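You operate a simulated robot arm through the tools that you are given. There is no shell and no other tool. Be economical: measure what you need, move in short steps, check, and stop when the job is done.

The job below is to be done with a simulated robot arm. You get a single attempt, and the scene is never put back.

JOB
Add a scoop of rice to the oats in the steel basin and stir till the streaks are gone.
Fine: lay the scoop back, stand the brown stirrer back, shut the cream bin. Spill nothing. Set down upright: brown stirrer.

The check looks at the end state, three seconds after you hand in, the way a careful person would. Anything else that was tipped, shoved, dropped, spilled or broken makes it a failure.

ROBOT AND FRAMES
A 7-joint arm with a two-finger parallel gripper, fixed in place. Base frame: the origin is at the foot of the arm, x ahead of it, y to its left, z up; the work surface is at about z = 780. Readings come in mm, degrees, newtons and seconds.
With the tool pointing down near the work surface it reaches from about 440 to 900 mm from the base axis. Its first joint turns from -115.0 to 115.0 degrees. Payload 3.91 kg.
Tool frame: the origin (TCP) lies between the finger pads and is the grasp point; the fingertips stand 30 mm ahead of it; z points along the fingers, y is the line along which they close. Largest opening 110 mm; finger width 20, thickness 10; the body of the gripper, 48 by 112 mm, starts 55 mm behind the TCP.
Orientation is told as [roll, pitch, yaw] about the base's x, y, z axes, in that order, counted from this pose: with the fingers straight down and closing along the base's y, the tool's x points along the base's -x, its y along +y and its z along -z.

CONTROLS
- The arm moves only by the tool arm_command. Its arguments are lists of equal length, an entry for each row: "delta_pos": the shift along the base's x, y, z in units of 400 mm (1.0 is 400 mm), a list of three; "delta_rot": the turn, a rotation vector about the base's x, y, z in units of 60 degrees (1.0 is 60 degrees), a list of three; "hand": the gripper command, from -1 (shut) to 1 (fully open), values between in proportion. In form: {"delta_pos": [[x, y, z], ...], "delta_rot": [[rx, ry, rz], ...], "hand": [hand, ...]}. A call has 1 to 20 rows; each row is the pose to reach, as a shift and turn from the pose commanded when the call began. A call with a number of a shift or a turn outside -1 to 1 is refused whole. Rows are played at 5 a second. More than 50 mm and 8.6 degrees between two rows, or a gripper value outside its range, and nothing of the call is played. A pose out of reach is approached as far as the arm can. The call stops where the force on the tool passes 90 N (or 10 N more than at its start, if that is more) or the arm is blocked; 0.2 s more then pass. The fingers move at their own pace (about 153 mm/s each) and stop on an object; they squeeze with about 32 N. The grip force told is the motor's: it shows also when the fingers shut on nothing. Time passes only in rows, and 0.2 s behind the last, so rows that repeat a pose let the fingers close. It gives the time, the measured TCP pose, the force on the tool (base axes), the opening and the grip force at its end, in the units of the frame above (readings bear some noise), with the torque about the TCP (base axes, N m) and any sound that the robot's microphone picked up, and new pictures: "pictures" is both (left out), scene, wrist or none.
- Cameras (640 x 400 px; columns grow to the right, rows downward): "scene" is fixed at [229.4, 505.4, 1452.5]; the picture's right is [-0.28, -0.96, 0.00], its down [-0.56, 0.16, -0.81] and it looks along [0.78, -0.23, -0.58] (base axes); focal length 241 px, centre (320, 200). "wrist" rides on the gripper at [72, 17, -103] in the tool frame; the picture's right is [-0.23, 0.97, 0.00], its down [-0.76, -0.18, -0.62] and it looks along [-0.61, -0.14, 0.78] (tool axes); focal length 222 px, centre (320, 200). There is no depth. A picture from a camera that has moved, and an enlarged one, comes with that camera's place and axes in the base frame and with its lens. The place of the scene camera against the robot may be out by one fixed shift of up to 18 mm in any direction.
- lift_body(by): slides the trunk up (or, below 0, down) by that many mm; the arm rides with it, the base frame stays. It gives what a move gives, with no picture.
- enlarge(camera, box): a new picture of the part [left, top, right, bottom] of that camera's present view, enlarged. It takes no simulated time.
- sign_off(): hands the job in; it is judged then, once.

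Work in short steps. Places have to be worked out from the pictures, the camera data and where the tool is seen: move nearer, look again, correct. Check each grasp and each placing, and mend what went wrong. You have 120 turns and 200 pictures in all, those below and enlarged ones among them. Open the gripper and draw the arm clear of the work before you hand the job in, unless the task says otherwise; then end with one line.

The tools are called after "Emit:" by a JSON object that holds its "api" and its "payload". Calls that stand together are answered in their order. arm_command: Moves the arm, as the interface text tells. Its arguments: {"type":"object","properties":{"delta_pos":{"type":"array","items":{"type":"array","items":{"type":"number"}}},"delta_rot":{"type":"array","items":{"type":"array","items":{"type":"number"}}},"hand":{"type":"array","items":{"type":"number"}},"pictures":{"type":"string","enum":["both","scene","wrist","none"]}},"required":["delta_pos","delta_rot","hand"]} The other tools are called the same way: lift_body (by) slides the trunk up or down; enlarge (camera, box) takes an enlarged picture of a part of a camera's view; sign_off () hands the job in.

At the start:

```text
time_s: 0.0
ee_pos: [428.1, 352.0, 1302.7]
tool_rot: [0.0, 0.0, 0.0]
ft_force: [0.2, 0.6, 0.3]
torque: [0.01, -0.02, 0.01]
width: 109.9
gripper_force: 0.1
trunk travel left (down, up): [-775.0, 215.0]
```

scene: 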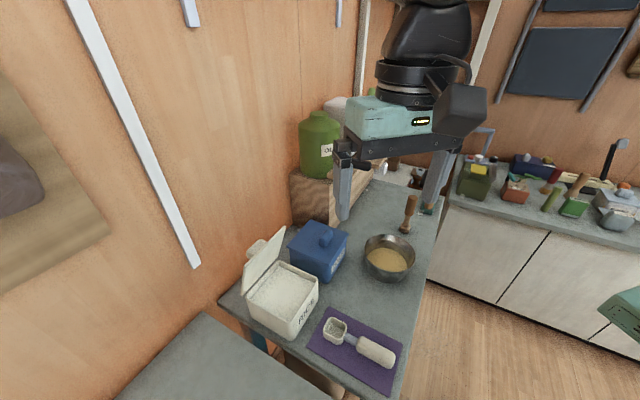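
wrist: 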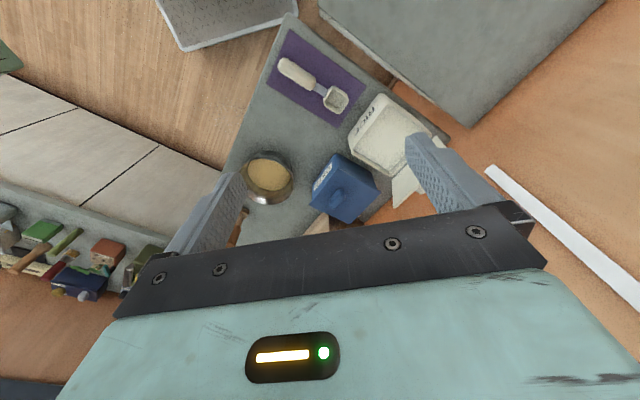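

I start by enlarging the work area in the scene view to see the bin, scoop, basin and stirrer.

Emit:
{"api": "enlarge", "payload": {"camera": "scene", "box": [210, 220, 420, 400]}}

Emit:
{"api": "enlarge", "payload": {"camera": "scene", "box": [280, 90, 480, 290]}}

Emit:
{"api": "enlarge", "payload": {"camera": "wrist", "box": [220, 20, 460, 250]}}

```text
2.22 times, centred on (315, 310) of scene
camera zoom: at [229.4, 505.4, 1452.5], right [-0.28, -0.96, 0.0], down [-0.56, 0.16, -0.81], along [0.78, -0.23, -0.58], focal length 535 px, centre (331, -44)
```

zoom: 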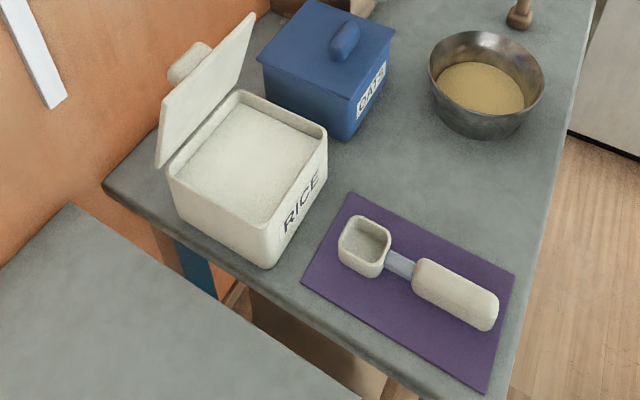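

```text
2.00 times, centred on (380, 190) of scene
camera zoom: at [229.4, 505.4, 1452.5], right [-0.28, -0.96, 0.0], down [-0.56, 0.16, -0.81], along [0.78, -0.23, -0.58], focal length 482 px, centre (200, 220)
```

zoom: 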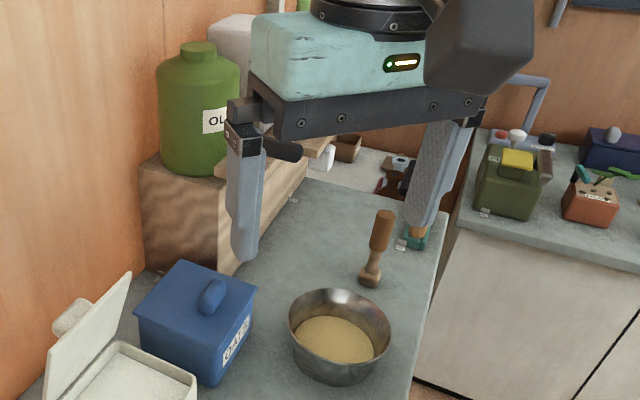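

```text
1.74 times, centred on (340, 135) of wrist
camera zoom: at [355.2, 369.5, 1404.4], right [0.23, 0.97, 0.0], down [0.76, -0.18, 0.62], along [0.61, -0.14, -0.78], focal length 386 px, centre (285, 313)
```

zoom: 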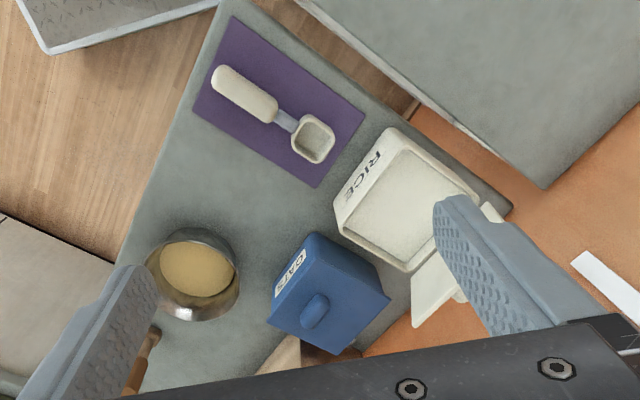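

Handle of the scoop looks to be near (439, 294), pointing at about +45° in the base frame; the bin is near (610, 490) with its rim about z 880, and the basin near (665, 138). I go above the scoop with yaw 45° for a closer look.

Emit:
{"api": "arm_command", "payload": {"delta_pos": [[0.003, -0.018, -0.08], [0.006, -0.036, -0.16], [0.009, -0.054, -0.24], [0.012, -0.072, -0.32], [0.015, -0.09, -0.4], [0.018, -0.108, -0.48], [0.021, -0.126, -0.56], [0.024, -0.145, -0.65], [0.024, -0.145, -0.65]], "delta_rot": [[0, 0, 0.09], [0, 0, 0.18], [0, 0, 0.27], [0, 0, 0.36], [0, 0, 0.45], [0, 0, 0.54], [0, 0, 0.63], [0, 0, 0.75], [0, 0, 0.75]], "hand": [1, 1, 1, 1, 1, 1, 1, 1, 1]}}

```text
time_s: 2.0
ee_pos: [438.7, 294.4, 1042.5]
tool_rot: [0.0, 0.0, 45.0]
ft_force: [-0.2, 0.4, -0.7]
torque: [0.0, -0.01, 0.03]
width: 110.1
gripper_force: 0.1
trunk travel left (down, up): [-775.0, 215.0]
camera wrist: at [373.8, 255.5, 1144.7], right [-0.53, 0.85, 0.0], down [0.66, 0.41, 0.62], along [0.53, 0.33, -0.78], focal length 222 px, centre (320, 200)
```

scene: 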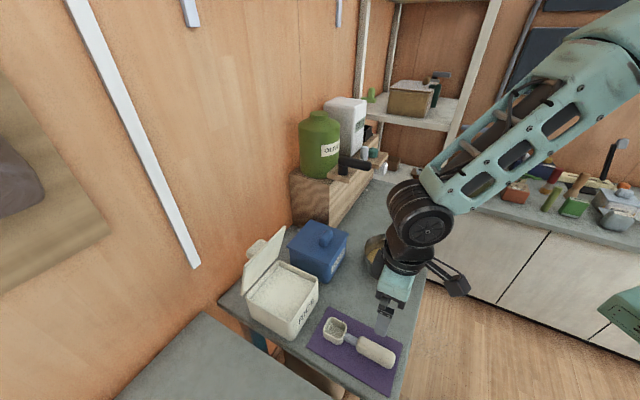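
wrist: 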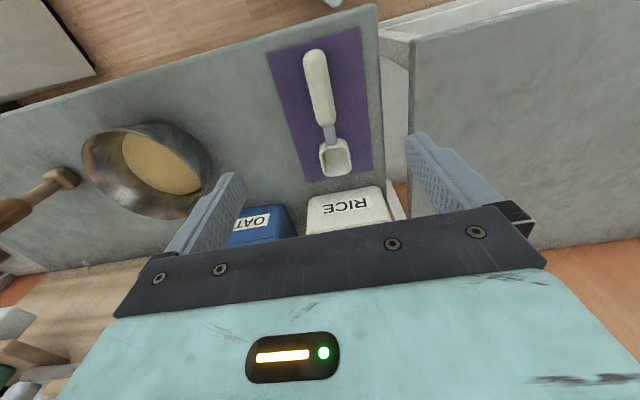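

The handle centre now works out at (437, 296), its axis at 45°, with the bowl centre at about (511, 373). I go down part of the way, slightly toward the neck, and look again.

Emit:
{"api": "arm_command", "payload": {"delta_pos": [[0.005, 0.006, -0.1], [0.01, 0.014, -0.2], [0.016, 0.022, -0.3], [0.016, 0.022, -0.36], [0.016, 0.022, -0.36]], "delta_rot": [[0, 0, 0], [0, 0, 0], [0, 0, 0], [0, 0, 0], [0, 0, 0]], "hand": [1, 1, 1, 1, 1]}}

```text
time_s: 3.2
ee_pos: [445.3, 303.4, 898.5]
tool_rot: [0.1, 0.0, 45.0]
ft_force: [0.0, 0.7, 1.0]
torque: [0.0, 0.0, 0.0]
width: 109.9
gripper_force: 0.1
trunk travel left (down, up): [-775.0, 215.0]
camera wrist: at [380.3, 264.3, 1000.0], right [-0.53, 0.85, 0.0], down [0.66, 0.41, 0.62], along [0.53, 0.33, -0.78], focal length 222 px, centre (320, 200)
```

scene: 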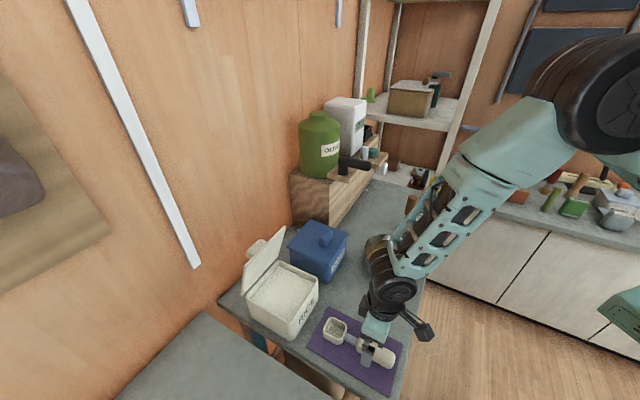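
wrist: 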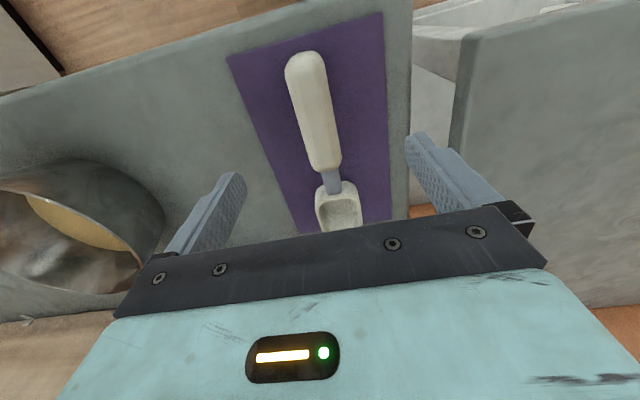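

The handle is centred between the fingers and aligned. I go down to z about 816 (tips just clear of the mat) and close on the handle.

Emit:
{"api": "arm_command", "payload": {"delta_pos": [[0, 0, -0.1], [0, 0, -0.18], [0, 0, -0.206], [0, 0, -0.206], [0, 0, -0.206], [0, 0, -0.206], [0, 0, -0.206]], "delta_rot": [[0, 0, 0], [0, 0, 0], [0, 0, 0], [0, 0, 0], [0, 0, 0], [0, 0, 0], [0, 0, 0]], "hand": [1, 1, 1, 0, -1, -1, -1]}}

```text
time_s: 4.8
ee_pos: [444.9, 302.9, 817.0]
tool_rot: [0.0, 0.0, 45.0]
ft_force: [-0.8, 0.4, 0.1]
torque: [0.0, 0.02, 0.0]
width: 29.5
gripper_force: 31.9
trunk travel left (down, up): [-775.0, 215.0]
camera wrist: at [380.7, 264.8, 918.5], right [-0.53, 0.85, 0.0], down [0.66, 0.41, 0.62], along [0.53, 0.33, -0.78], focal length 222 px, centre (320, 200)
```

scene: 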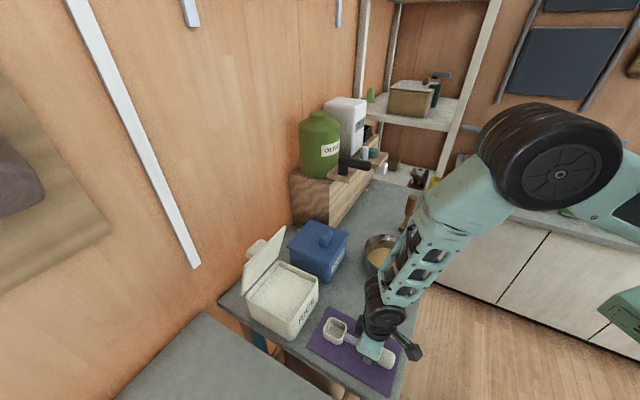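
wrist: 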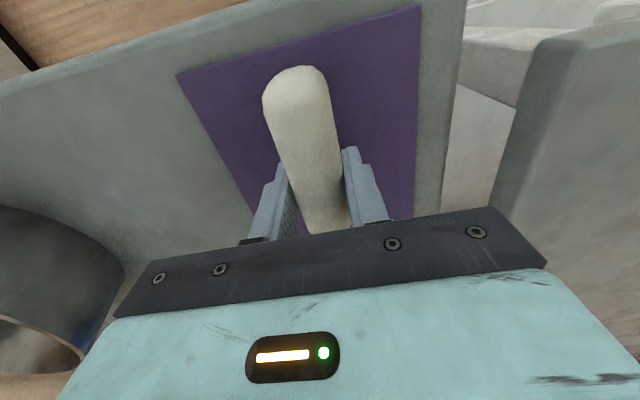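

Gripped at 29.5 mm with full force. I lift straight up about 190 mm and check.

Emit:
{"api": "arm_command", "payload": {"delta_pos": [[0, 0, 0.05], [0, 0, 0.14], [0, 0, 0.24], [0, 0, 0.34], [0, 0, 0.44], [0, 0, 0.48], [0, 0, 0.48]], "delta_rot": [[0, 0, 0], [0, 0, 0], [0, 0, 0], [0, 0, 0], [0, 0, 0], [0, 0, 0], [0, 0, 0]], "hand": [-1, -1, -1, -1, -1, -1, -1], "pictures": "both"}}

Emit:
{"api": "enlarge", "payload": {"camera": "scene", "box": [220, 210, 420, 380]}}

```text
time_s: 6.4
ee_pos: [443.2, 303.6, 1008.3]
tool_rot: [0.0, 0.0, 45.0]
ft_force: [-1.0, 0.8, -1.0]
torque: [0.0, -0.03, 0.01]
width: 0.1
gripper_force: 32.1
trunk travel left (down, up): [-775.0, 215.0]
camera wrist: at [379.8, 264.6, 1110.3], right [-0.53, 0.85, 0.0], down [0.66, 0.41, 0.62], along [0.53, 0.33, -0.78], focal length 222 px, centre (320, 200)
```

scene: 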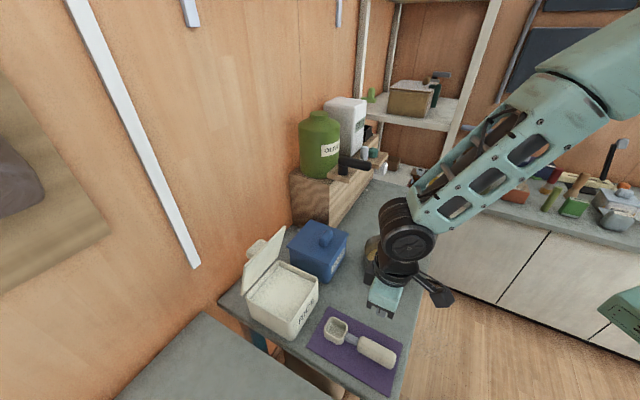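
wrist: 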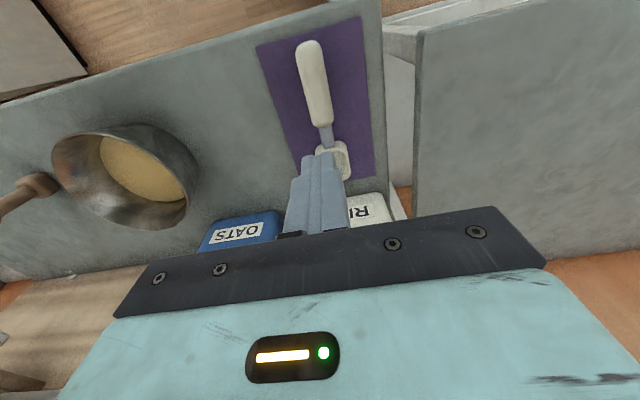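

```text
2.35 times, centred on (320, 295) of scene
camera zoom: at [229.4, 505.4, 1452.5], right [-0.28, -0.96, 0.0], down [-0.56, 0.16, -0.81], along [0.78, -0.23, -0.58], focal length 567 px, centre (320, -24)
```

zoom: 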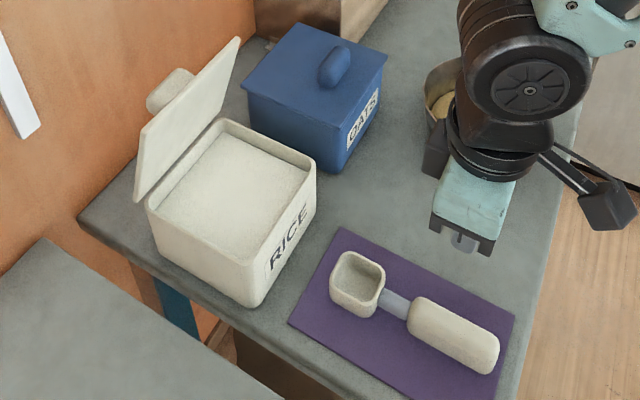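

The scoop slipped out and lies unmoved; my grip was too shallow. I retry nearer the neck at about (461, 319) and some mm lower, with the fingers open.

Emit:
{"api": "arm_command", "payload": {"delta_pos": [[0.0435, 0.042, 0], [0.0435, 0.042, -0.08], [0.0435, 0.042, -0.18], [0.0435, 0.042, -0.28], [0.0435, 0.042, -0.38], [0.0435, 0.042, -0.46], [0.0435, 0.042, -0.48], [0.0435, 0.042, -0.489], [0.0435, 0.042, -0.489]], "delta_rot": [[0, 0, 0], [0, 0, 0], [0, 0, 0], [0, 0, 0], [0, 0, 0], [0, 0, 0], [0, 0, 0], [0, 0, 0], [0, 0, 0]], "hand": [0.2, 0.2, 0.2, 0.2, 0.2, 0.2, 0.2, 0.2, 0.2]}}

```text
time_s: 8.4
ee_pos: [462.7, 319.2, 813.5]
tool_rot: [0.0, -0.1, 45.0]
ft_force: [-1.9, -3.7, 23.9]
torque: [-0.42, 0.09, -0.11]
width: 65.8
gripper_force: 0.0
trunk travel left (down, up): [-775.0, 215.0]
camera wrist: at [398.1, 280.3, 915.7], right [-0.53, 0.85, 0.0], down [0.66, 0.41, 0.62], along [0.53, 0.33, -0.78], focal length 222 px, centre (320, 200)
```

scene: 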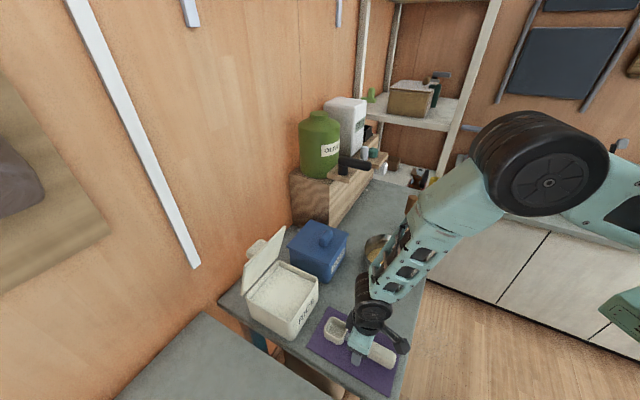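
wrist: 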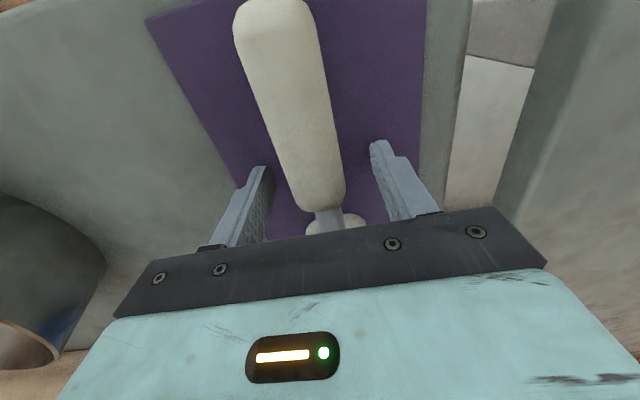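

The tips touch the mat (24 N), so it is at the lowest. I raise 2 mm and close, giving the fingers time.

Emit:
{"api": "arm_command", "payload": {"delta_pos": [[0, 0, 0.004], [0, 0, 0.005], [0, 0, 0.005], [0, 0, 0.005], [0, 0, 0.005]], "delta_rot": [[0, 0, 0], [0, 0, 0], [0, 0, 0], [0, 0, 0], [0, 0, 0]], "hand": [0.2, -1, -1, -1, -1], "pictures": "wrist"}}

Emit:
{"api": "arm_command", "payload": {"delta_pos": [[0, 0, 0.01], [0, 0, 0.02], [0, 0, 0.04], [0, 0, 0.05], [0, 0, 0.05]], "delta_rot": [[0, 0, 0], [0, 0, 0], [0, 0, 0], [0, 0, 0], [0, 0, 0]], "hand": [-1, -1, -1, -1, -1]}}

```text
time_s: 9.6
ee_pos: [460.8, 318.1, 814.0]
tool_rot: [0.0, 0.1, 45.0]
ft_force: [0.7, -0.4, -0.4]
torque: [0.08, -0.06, -0.04]
width: 29.4
gripper_force: 31.8
trunk travel left (down, up): [-775.0, 215.0]
camera wrist: at [397.7, 280.4, 916.2], right [-0.53, 0.85, 0.0], down [0.66, 0.41, 0.62], along [0.53, 0.33, -0.78], focal length 222 px, centre (320, 200)
```

wrist: 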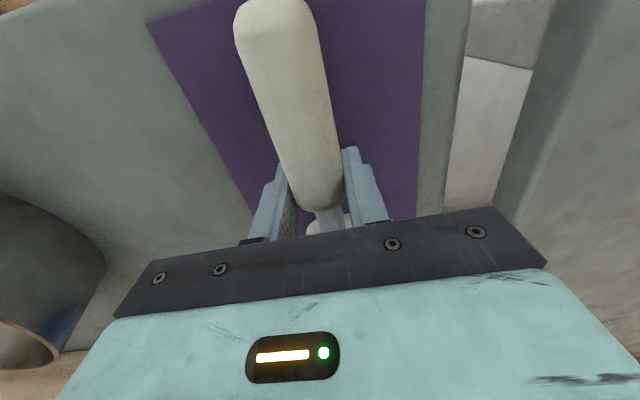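

```text
time_s: 10.8
ee_pos: [460.6, 319.6, 834.4]
tool_rot: [0.0, 0.0, 45.1]
ft_force: [0.6, 0.3, -0.3]
torque: [-0.02, -0.02, -0.01]
width: 29.5
gripper_force: 32.3
trunk travel left (down, up): [-775.0, 215.0]
camera wrist: at [398.0, 281.1, 936.4], right [-0.53, 0.85, 0.0], down [0.66, 0.41, 0.62], along [0.53, 0.33, -0.78], focal length 222 px, centre (320, 200)
```

scene: 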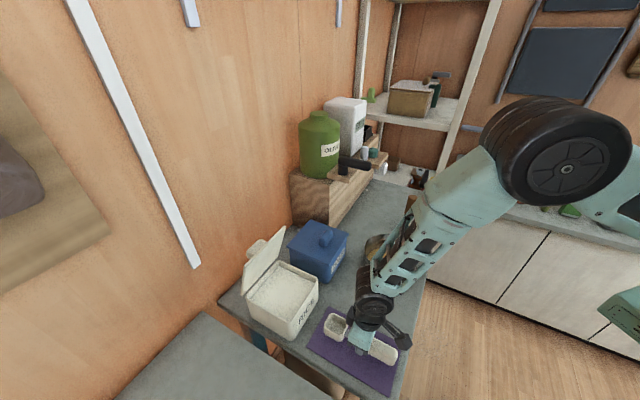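
wrist: 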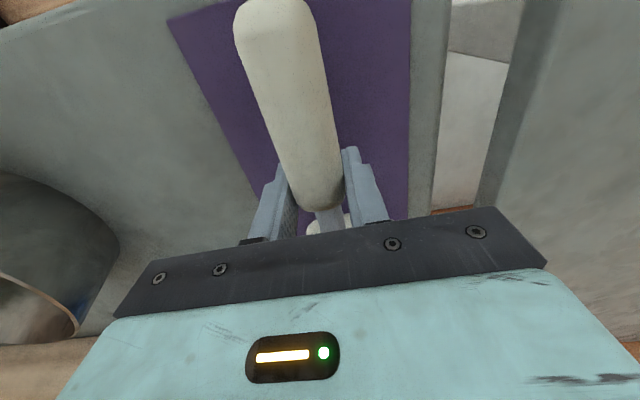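

The scoop now rises with the hand. I lift on to z about 1010.

Emit:
{"api": "arm_command", "payload": {"delta_pos": [[0, 0, 0.06], [0, 0, 0.12], [0, 0, 0.18], [0, 0, 0.24], [0, 0, 0.3], [0, 0, 0.36], [0, 0, 0.42], [0, 0, 0.44], [0, 0, 0.44]], "delta_rot": [[0, 0, 0], [0, 0, 0], [0, 0, 0], [0, 0, 0], [0, 0, 0], [0, 0, 0], [0, 0, 0], [0, 0, 0], [0, 0, 0]], "hand": [-1, -1, -1, -1, -1, -1, -1, -1, -1]}}

Emit:
{"api": "enlarge", "payload": {"camera": "scene", "box": [230, 200, 430, 370]}}

```text
time_s: 12.8
ee_pos: [461.3, 320.7, 1010.2]
tool_rot: [0.0, 0.0, 45.1]
ft_force: [-0.2, -0.9, -0.3]
torque: [-0.03, 0.0, -0.02]
width: 29.3
gripper_force: 31.8
trunk travel left (down, up): [-775.0, 215.0]
camera wrist: at [397.5, 281.1, 1113.0], right [-0.53, 0.85, 0.0], down [0.66, 0.41, 0.62], along [0.53, 0.33, -0.78], focal length 222 px, centre (320, 200)
```

scene: 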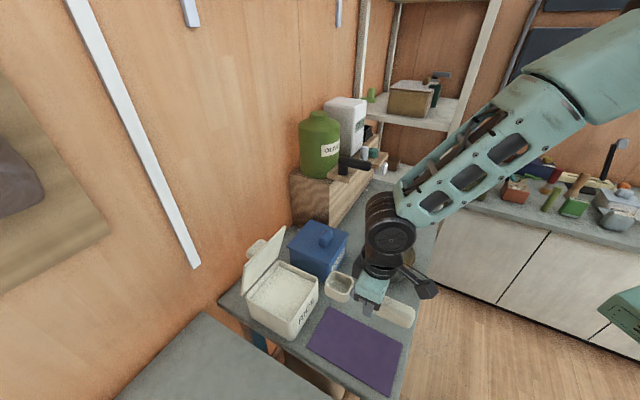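
wrist: 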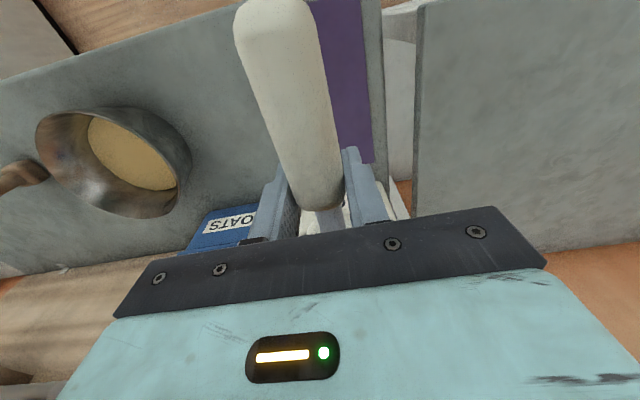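

```text
2.35 times, centred on (330, 285) of scene
camera zoom: at [229.4, 505.4, 1452.5], right [-0.28, -0.96, 0.0], down [-0.56, 0.16, -0.81], along [0.78, -0.23, -0.58], focal length 567 px, centre (296, 0)
```

zoom: 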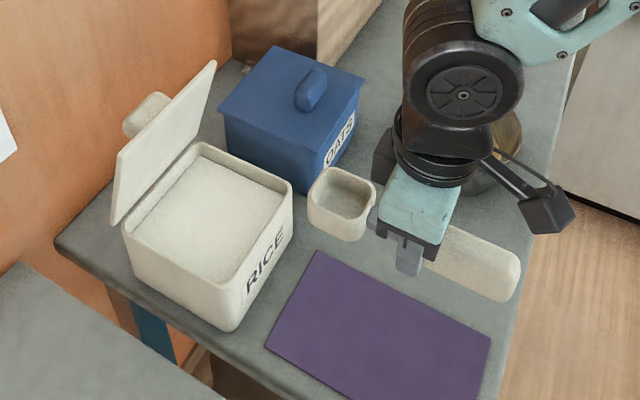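

The scoop is held firmly and level. The open lid would foul the wrist if I dipped toward it, so I will dip parallel to the hinge, from the bin's left side. First I turn the scoop from yaw 45° to -45° here at safe height.

Emit:
{"api": "arm_command", "payload": {"delta_pos": [[0, 0, 0.01], [0, 0, 0.02], [0, 0, 0.03], [0, 0, 0.04], [0, 0, 0.05], [0, 0, 0.06]], "delta_rot": [[0, 0, -0.125], [0, 0, -0.25], [0, 0, -0.375], [0, 0, -0.5], [0, 0, -0.625], [0, 0, -0.75]], "hand": [-1, -1, -1, -1, -1, -1], "pictures": "none"}}

Emit:
{"api": "arm_command", "payload": {"delta_pos": [[0, 0.02, 0], [0, 0.04, 0], [0, 0.06, 0], [0, 0.08, 0], [0, 0.1, 0], [0, 0.12, 0], [0, 0.12, 0]], "delta_rot": [[0, 0, -0.125], [0, 0, -0.25], [0, 0, -0.375], [0, 0, -0.5], [0, 0, -0.625], [0, 0, -0.75], [0, 0, -0.75]], "hand": [-1, -1, -1, -1, -1, -1, -1]}}

```text
time_s: 14.2
ee_pos: [460.8, 320.0, 1033.9]
tool_rot: [0.0, -0.1, -0.1]
ft_force: [0.3, -1.0, -1.0]
torque: [-0.04, 0.0, -0.04]
width: 29.1
gripper_force: 32.0
trunk travel left (down, up): [-775.0, 215.0]
```

```text
time_s: 15.8
ee_pos: [462.1, 368.0, 1033.3]
tool_rot: [0.0, 0.0, -45.1]
ft_force: [-0.4, 0.5, -1.6]
torque: [-0.01, 0.0, 0.01]
width: 29.4
gripper_force: 32.0
trunk travel left (down, up): [-775.0, 215.0]
camera wrist: at [421.8, 431.6, 1135.9], right [0.85, 0.53, 0.0], down [0.41, -0.66, 0.62], along [0.33, -0.53, -0.78], focal length 222 px, centre (320, 200)
```

scene: 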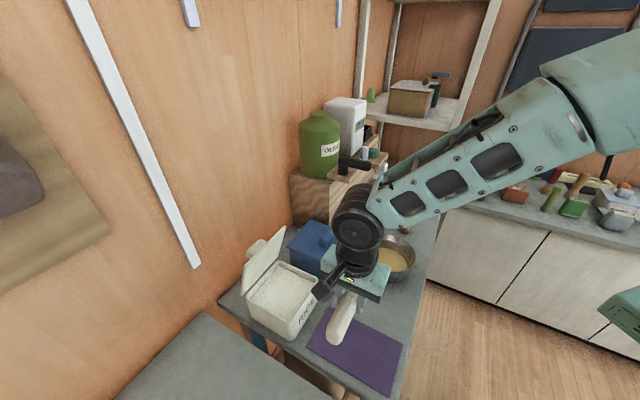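
wrist: 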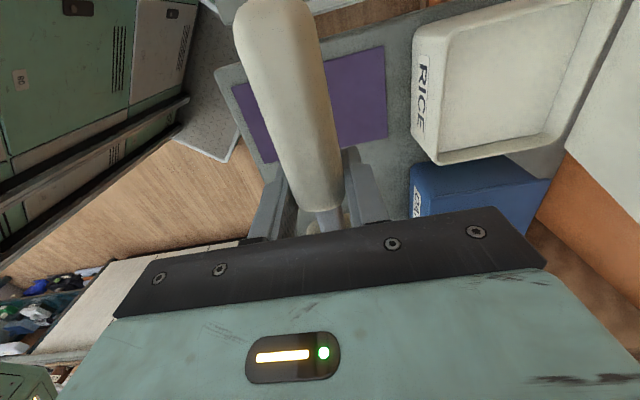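

The wrist camera now looks into the bin; I enlarge that to measure the rim and the rice level.

Emit:
{"api": "enlarge", "payload": {"camera": "wrist", "box": [390, 0, 640, 180]}}

Emit:
{"api": "enlarge", "payload": {"camera": "scene", "box": [230, 220, 390, 360]}}

```text
2.22 times, centred on (515, 90) of wrist
camera zoom: at [421.8, 431.6, 1135.9], right [0.85, 0.53, 0.0], down [0.41, -0.66, 0.62], along [0.33, -0.53, -0.78], focal length 494 px, centre (-113, 444)
```

zoom: 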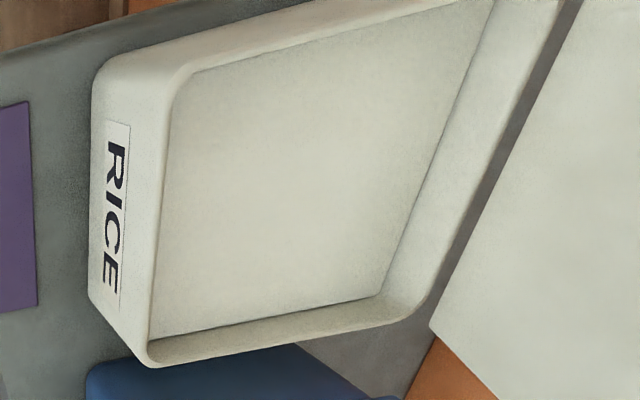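

```text
2.86 times, centred on (310, 290) of scene
camera zoom: at [229.4, 505.4, 1452.5], right [-0.28, -0.96, 0.0], down [-0.56, 0.16, -0.81], along [0.78, -0.23, -0.58], focal length 688 px, centre (349, -57)
```

zoom: 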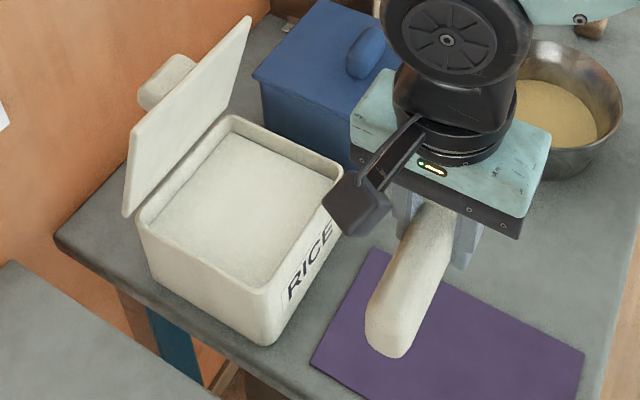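

Measured: bin is 139 mm square, centre about (626, 490), rim z 883, rice level about z 866, lid standing behind s-side. I move over the left wall to (583, 523) at this height.

Emit:
{"api": "arm_command", "payload": {"delta_pos": [[0.06, 0.08, 0], [0.12, 0.155, 0], [0.18, 0.23, 0], [0.24, 0.31, 0], [0.3025, 0.388, 0], [0.3025, 0.388, 0]], "delta_rot": [[0, 0, 0], [0, 0, 0], [0, 0, 0], [0, 0, 0], [0, 0, 0], [0, 0, 0]], "hand": [-1, -1, -1, -1, -1, -1], "pictures": "none"}}

Emit:
{"api": "arm_command", "payload": {"delta_pos": [[0, 0, 0], [0, 0, 0], [0, 0, 0], [0, 0, 0], [0, 0, 0], [0, 0, 0], [0, 0, 0], [0, 0, 0], [0, 0, 0]], "delta_rot": [[0.088, 0.088, 0], [0.177, 0.177, 0], [0.265, 0.265, 0], [0.353, 0.353, 0], [0.442, 0.442, 0], [0.53, 0.53, 0], [0.618, 0.618, 0], [0.707, 0.707, 0], [0.707, 0.707, 0]], "hand": [-1, -1, -1, -1, -1, -1, -1, -1, -1]}}

Emit:
{"api": "enlarge", "payload": {"camera": "scene", "box": [220, 180, 400, 340]}}

```text
time_s: 17.2
ee_pos: [573.8, 508.8, 1032.8]
tool_rot: [-0.1, 0.1, -45.0]
ft_force: [0.1, 0.4, 0.3]
torque: [-0.03, -0.01, 0.0]
width: 29.4
gripper_force: 31.9
out of reach, approached as far as the arm can: row 5, 6
trunk travel left (down, up): [-775.0, 215.0]
```

```text
time_s: 19.2
ee_pos: [574.2, 509.2, 1032.9]
tool_rot: [0.0, 60.1, -45.0]
ft_force: [-0.3, 0.2, -0.8]
torque: [-0.03, 0.0, -0.03]
width: 29.8
gripper_force: 31.9
trunk travel left (down, up): [-775.0, 215.0]
camera wrist: at [623.8, 483.9, 1146.2], right [0.77, 0.61, -0.2], down [0.52, -0.78, -0.35], along [-0.37, 0.17, -0.92], focal length 222 px, centre (320, 200)
```

scene: 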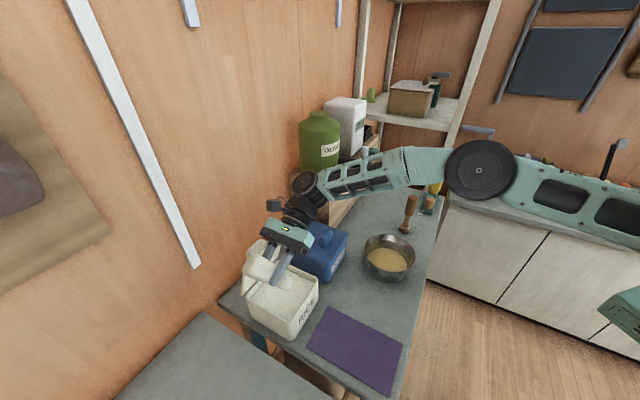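
wrist: 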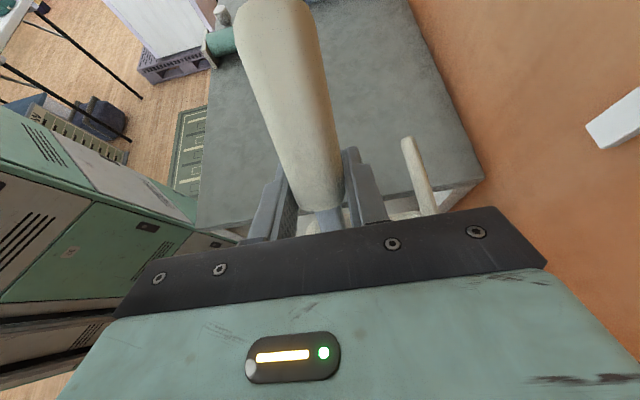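

```text
2.50 times, centred on (310, 260) of scene
camera zoom: at [229.4, 505.4, 1452.5], right [-0.28, -0.96, 0.0], down [-0.56, 0.16, -0.81], along [0.78, -0.23, -0.58], focal length 602 px, centre (345, 50)
```

zoom: 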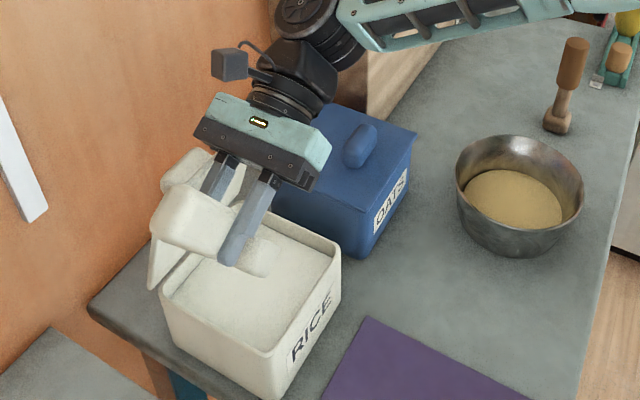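

At 60° nose-down the bowl hangs inside the bin outline (s≈766, clear of the lid and walls). I go straight down into the rice, to TCP z about 914, keeping the handle above the left rim.

Emit:
{"api": "arm_command", "payload": {"delta_pos": [[0, 0, -0.08], [0, 0, -0.16], [0, 0, -0.2], [0, 0, -0.23], [0, 0, -0.25], [0, 0, -0.27], [0, 0, -0.285], [0, 0, -0.295], [0, 0, -0.295]], "delta_rot": [[0, 0, 0], [0, 0, 0], [0, 0, 0], [0, 0, 0], [0, 0, 0], [0, 0, 0], [0, 0, 0], [0, 0, 0], [0, 0, 0]], "hand": [-1, -1, -1, -1, -1, -1, -1, -1, -1]}}

Emit:
{"api": "enlarge", "payload": {"camera": "scene", "box": [220, 200, 360, 340]}}

```text
time_s: 19.7
ee_pos: [580.0, 514.5, 1028.2]
tool_rot: [5.8, 61.2, -40.2]
ft_force: [-3.2, -9.2, 32.5]
torque: [-0.01, -2.73, -0.73]
width: 29.4
gripper_force: 32.5
trunk travel left (down, up): [-775.0, 215.0]
stopped in row 2: the force on the tool passed its limit at 109 N (the readings are from after the stop); the commanded pose is now the measured one
camera wrist: at [626.5, 484.0, 1140.8], right [0.77, 0.61, -0.15], down [0.53, -0.76, -0.38], along [-0.35, 0.21, -0.91], focal length 222 px, centre (320, 200)
```

scene: 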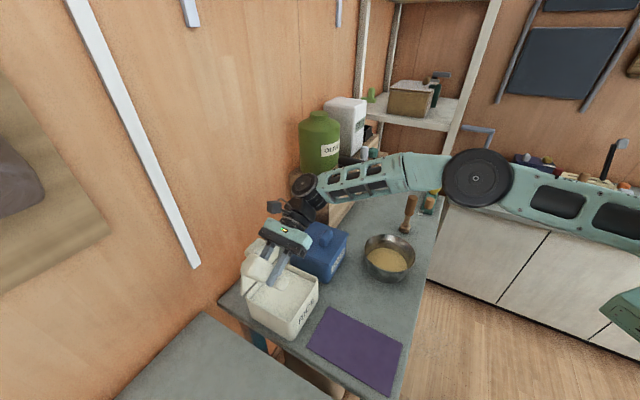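
wrist: 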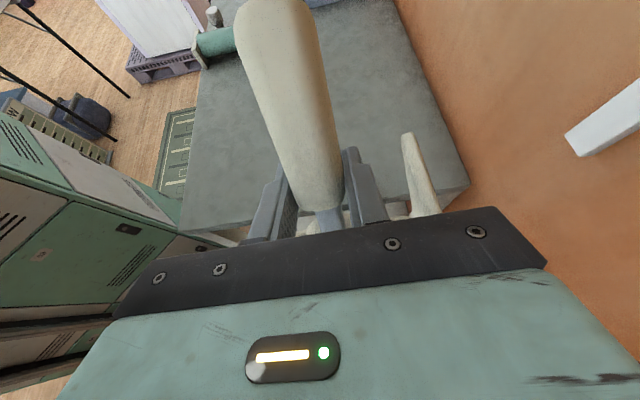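

```text
2.86 times, centred on (290, 270) of scene
camera zoom: at [229.4, 505.4, 1452.5], right [-0.28, -0.96, 0.0], down [-0.56, 0.16, -0.81], along [0.78, -0.23, -0.58], focal length 688 px, centre (406, 0)
```

zoom: 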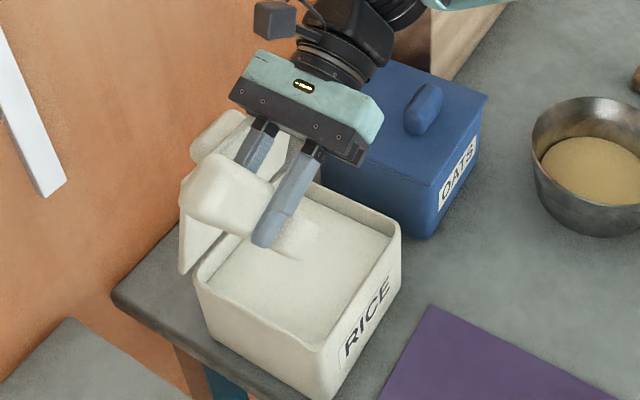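

The call stopped on contact at about TCP z 1000: the gripper's far side met the top of the lid, which evidently leans forward over the bin (top near s≈828). I back off up and away from the lid, then look at the lid properly.

Emit:
{"api": "arm_command", "payload": {"delta_pos": [[-0.03, -0.03, 0.06], [-0.06, -0.06, 0.14], [-0.06, -0.06, 0.18], [-0.06, -0.06, 0.18]], "delta_rot": [[0, 0, 0], [0, 0, 0], [0, 0, 0], [0, 0, 0]], "hand": [-1, -1, -1, -1]}}

Emit:
{"api": "enlarge", "payload": {"camera": "scene", "box": [220, 190, 360, 340]}}

```text
time_s: 20.7
ee_pos: [557.0, 491.2, 1091.9]
tool_rot: [4.3, 60.9, -41.3]
ft_force: [-0.3, 0.2, 0.0]
torque: [-0.02, 0.02, -0.01]
width: 29.4
gripper_force: 31.7
trunk travel left (down, up): [-775.0, 215.0]
camera wrist: at [602.9, 461.7, 1204.7], right [0.77, 0.61, -0.16], down [0.53, -0.76, -0.37], along [-0.35, 0.2, -0.91], focal length 222 px, centre (320, 200)
```

scene: 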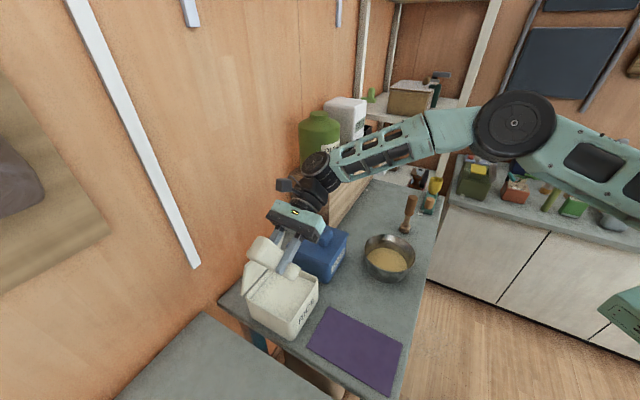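
wrist: 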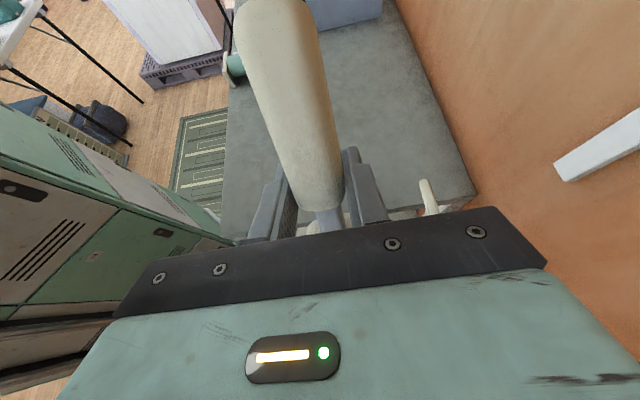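

```text
2.67 times, centred on (290, 265) of scene
camera zoom: at [229.4, 505.4, 1452.5], right [-0.28, -0.96, 0.0], down [-0.56, 0.16, -0.81], along [0.78, -0.23, -0.58], focal length 642 px, centre (400, 27)
```

zoom: 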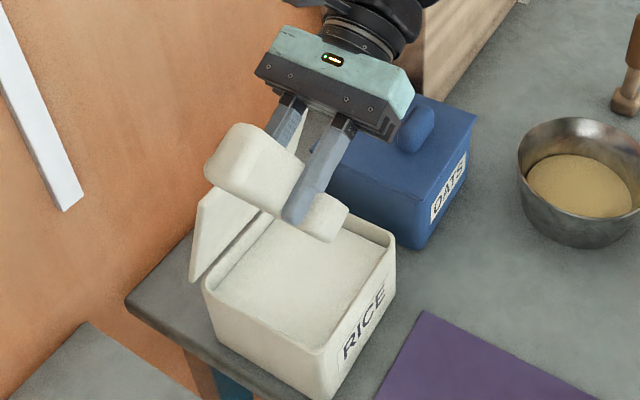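

The bin and lid are where they were and the scoop is still well held. The lid leans forward about 19° (top at roughly s 809, z 1050), so a vertical grip is awkward; a grip with the tool leaning back along the handle would let the tool stay near vertical while the bowl is nose-down. I untilt and head back toward the mat.

Emit:
{"api": "arm_command", "payload": {"delta_pos": [[-0.02, -0.02, 0], [-0.04, -0.04, 0], [-0.06, -0.06, 0], [-0.08, -0.08, 0], [-0.1, -0.1, 0], [-0.12, -0.12, 0], [-0.14, -0.15, 0], [-0.14, -0.18, 0], [-0.14, -0.18, 0]], "delta_rot": [[-0.084, -0.095, 0], [-0.168, -0.19, 0], [-0.251, -0.286, 0], [-0.335, -0.381, 0], [-0.419, -0.476, 0], [-0.502, -0.571, 0], [-0.586, -0.667, 0], [-0.67, -0.762, 0], [-0.67, -0.762, 0]], "hand": [-1, -1, -1, -1, -1, -1, -1, -1, -1], "pictures": "none"}}

Emit:
{"api": "arm_command", "payload": {"delta_pos": [[0, -0.03, 0], [0, -0.06, 0], [0, -0.1, 0], [0, -0.13, 0], [0, -0.16, 0], [0, -0.19, 0], [0, -0.22, 0]], "delta_rot": [[-0.054, 0.047, 0.1], [-0.054, 0.047, 0.22], [-0.054, 0.047, 0.34], [-0.054, 0.047, 0.46], [-0.054, 0.047, 0.58], [-0.054, 0.047, 0.69], [-0.054, 0.047, 0.69]], "hand": [-1, -1, -1, -1, -1, -1, -1], "pictures": "none"}}

```text
time_s: 22.7
ee_pos: [499.7, 418.1, 1091.6]
tool_rot: [4.4, -0.1, -41.3]
ft_force: [-0.4, -1.1, -0.3]
torque: [0.01, -0.01, 0.01]
width: 29.4
gripper_force: 32.2
trunk travel left (down, up): [-775.0, 215.0]
```

```text
time_s: 24.3
ee_pos: [499.2, 330.5, 1092.8]
tool_rot: [0.6, 1.5, 0.1]
ft_force: [-0.7, 0.6, -1.1]
torque: [0.0, -0.03, -0.02]
width: 29.1
gripper_force: 31.9
trunk travel left (down, up): [-775.0, 215.0]
```

I square up the tool, turn to yaw 45°, and come over the mat at z 950; then test whether a 35° backward lean is within reach there.

Emit:
{"api": "arm_command", "payload": {"delta_pos": [[0, 0, 0], [0, 0, 0]], "delta_rot": [[-0.01, -0.025, 0], [-0.01, -0.025, 0]], "hand": [-1, -1], "pictures": "none"}}

Emit:
{"api": "arm_command", "payload": {"delta_pos": [[-0.02, -0.005, -0.05], [-0.035, -0.01, -0.12], [-0.05, -0.015, -0.18], [-0.065, -0.02, -0.24], [-0.08, -0.026, -0.3], [-0.095, -0.026, -0.355], [-0.095, -0.026, -0.355]], "delta_rot": [[0, 0, 0.125], [0, 0, 0.25], [0, 0, 0.375], [0, 0, 0.5], [0, 0, 0.625], [0, 0, 0.75], [0, 0, 0.75]], "hand": [-1, -1, -1, -1, -1, -1, -1], "pictures": "none"}}

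Emit:
{"api": "arm_command", "payload": {"delta_pos": [[0, 0, 0], [0, 0, 0], [0, 0, 0], [0, 0, 0], [0, 0, 0], [0, 0, 0]], "delta_rot": [[0.083, -0.083, 0], [0.165, -0.165, 0], [0.248, -0.248, 0], [0.33, -0.33, 0], [0.412, -0.412, 0], [0.412, -0.412, 0]], "hand": [-1, -1, -1, -1, -1, -1]}}

```text
time_s: 24.9
ee_pos: [499.1, 331.7, 1092.5]
tool_rot: [-0.1, -0.1, 0.0]
ft_force: [-0.6, -0.9, -1.2]
torque: [-0.01, 0.0, 0.01]
width: 29.5
gripper_force: 31.9
trunk travel left (down, up): [-775.0, 215.0]
```

```text
time_s: 26.5
ee_pos: [461.0, 320.7, 951.1]
tool_rot: [-0.2, 0.0, 45.2]
ft_force: [0.1, -0.6, 0.3]
torque: [-0.02, -0.04, -0.06]
width: 29.6
gripper_force: 32.1
trunk travel left (down, up): [-775.0, 215.0]
```

```text
time_s: 27.8
ee_pos: [532.8, 275.4, 954.3]
tool_rot: [0.1, -35.2, 35.1]
ft_force: [0.2, 0.6, -1.8]
torque: [0.0, -0.04, -0.02]
width: 29.5
gripper_force: 31.8
trunk travel left (down, up): [-775.0, 215.0]
stopped in row 6: the arm was blocked; the commanded pose is now the measured one
camera wrist: at [425.1, 221.1, 996.1], right [-0.41, 0.9, 0.13], down [0.32, 0.01, 0.95], along [0.86, 0.43, -0.29], focal length 222 px, centre (320, 200)
```

scene: 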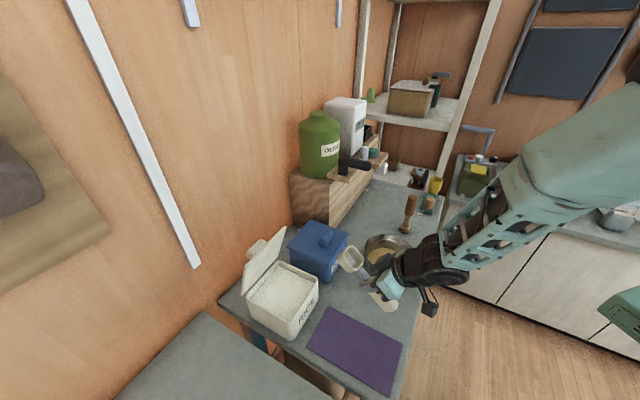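
wrist: 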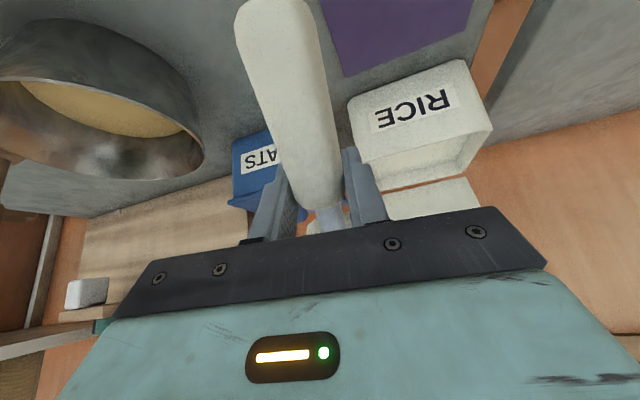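

Leaning back is blocked over the mat but works at about (533, 275). I will set the scoop briefly on the clear table at (537, 276), clear of bins and basin, and regrip it there with the lean. First untilt and square to yaw 45°.

Emit:
{"api": "arm_command", "payload": {"delta_pos": [[0.002, 0, 0], [0.004, 0, 0], [0.006, 0, 0], [0.008, 0, 0], [0.012, 0.001, 0], [0.012, 0.001, 0]], "delta_rot": [[-0.067, 0.096, 0], [-0.135, 0.192, 0], [-0.202, 0.288, 0], [-0.27, 0.384, 0], [-0.337, 0.48, 0], [-0.337, 0.48, 0]], "hand": [-1, -1, -1, -1, -1, -1], "pictures": "none"}}

Emit:
{"api": "arm_command", "payload": {"delta_pos": [[0, 0, -0.05], [0, 0, -0.12], [0, 0, -0.2], [0, 0, -0.25], [0, 0, -0.25]], "delta_rot": [[0, 0, 0.083], [0, 0, 0.165], [0, 0, 0.165], [0, 0, 0.165], [0, 0, 0.165]], "hand": [-1, -1, -1, -1, -1]}}

```text
time_s: 29.1
ee_pos: [534.2, 275.4, 950.8]
tool_rot: [-0.1, 0.4, 35.7]
ft_force: [0.6, 0.4, -0.3]
torque: [0.01, -0.04, -0.01]
width: 29.3
gripper_force: 32.0
trunk travel left (down, up): [-775.0, 215.0]
```

```text
time_s: 30.4
ee_pos: [533.4, 274.5, 849.5]
tool_rot: [0.0, 0.3, 45.6]
ft_force: [-0.5, 1.1, -0.8]
torque: [-0.03, 0.01, 0.0]
width: 29.5
gripper_force: 32.0
trunk travel left (down, up): [-775.0, 215.0]
camera wrist: at [470.9, 236.2, 952.2], right [-0.54, 0.84, 0.0], down [0.66, 0.42, 0.62], along [0.52, 0.33, -0.79], focal length 222 px, centre (320, 200)
```

scene: 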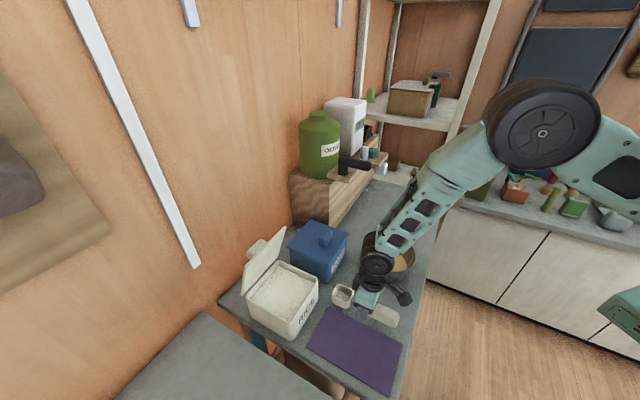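
wrist: 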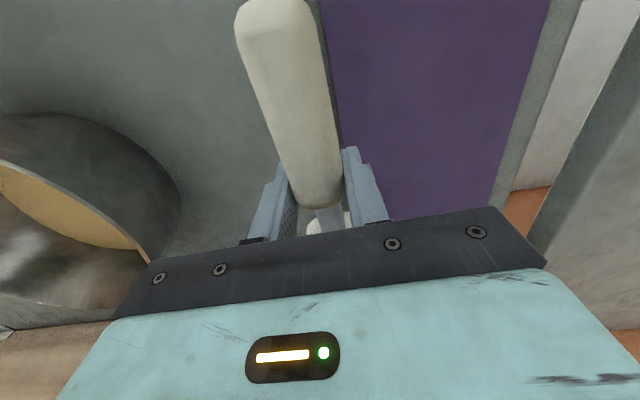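

The spot beneath is clear table beside the mat. I lower slowly to z about 813.

Emit:
{"api": "arm_command", "payload": {"delta_pos": [[0, 0, -0.04], [0, 0, -0.07], [0, 0, -0.085], [0, 0, -0.092], [0, 0, -0.092]], "delta_rot": [[0, 0, 0], [0, 0, 0], [0, 0, 0], [0, 0, 0], [0, 0, 0]], "hand": [-1, -1, -1, -1, -1], "pictures": "none"}}

```text
time_s: 31.6
ee_pos: [534.3, 275.1, 815.2]
tool_rot: [0.0, 0.3, 45.5]
ft_force: [-4.5, -7.5, 23.6]
torque: [0.94, -0.31, 0.07]
width: 29.3
gripper_force: 32.2
trunk travel left (down, up): [-775.0, 215.0]
```

Scoop rests on the table (24 N). I open, rise 2 mm, and lean the tool back around the handle in steps.

Emit:
{"api": "arm_command", "payload": {"delta_pos": [[0, 0, 0.004], [0, 0, 0.005], [0, 0, 0.007], [0, 0, 0.007], [0, 0, 0.007], [0, 0, 0.007], [0, 0, 0.007], [0, 0, 0.007]], "delta_rot": [[0, 0, 0], [0, 0, 0], [0.08, -0.08, 0], [0.16, -0.16, 0], [0.24, -0.24, 0], [0.32, -0.32, 0], [0.4, -0.4, 0], [0.4, -0.4, 0]], "hand": [0.1, 0.2, 0.2, 0.2, 0.2, 0.2, 0.2, 0.2]}}

```text
time_s: 33.4
ee_pos: [533.5, 275.6, 816.9]
tool_rot: [-0.5, -33.6, 45.7]
ft_force: [0.1, -0.2, -0.4]
torque: [-0.04, 0.03, 0.03]
width: 66.1
gripper_force: 0.0
trunk travel left (down, up): [-775.0, 215.0]
camera wrist: at [439.0, 204.1, 861.1], right [-0.56, 0.82, 0.12], down [0.33, 0.08, 0.94], along [0.76, 0.57, -0.31], focal length 222 px, centre (320, 200)
```

scene: 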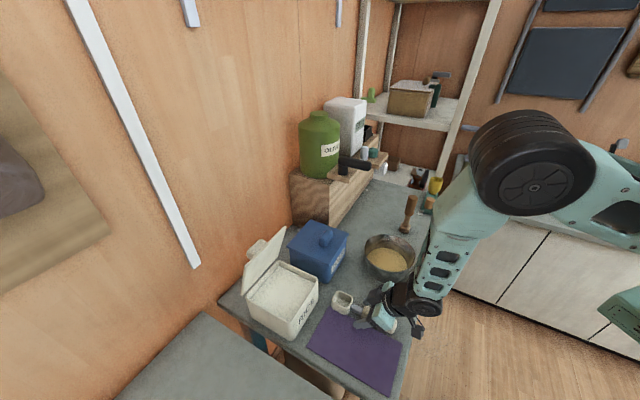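
wrist: 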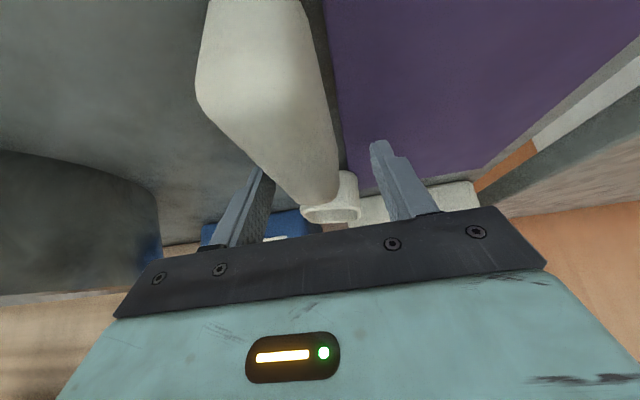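

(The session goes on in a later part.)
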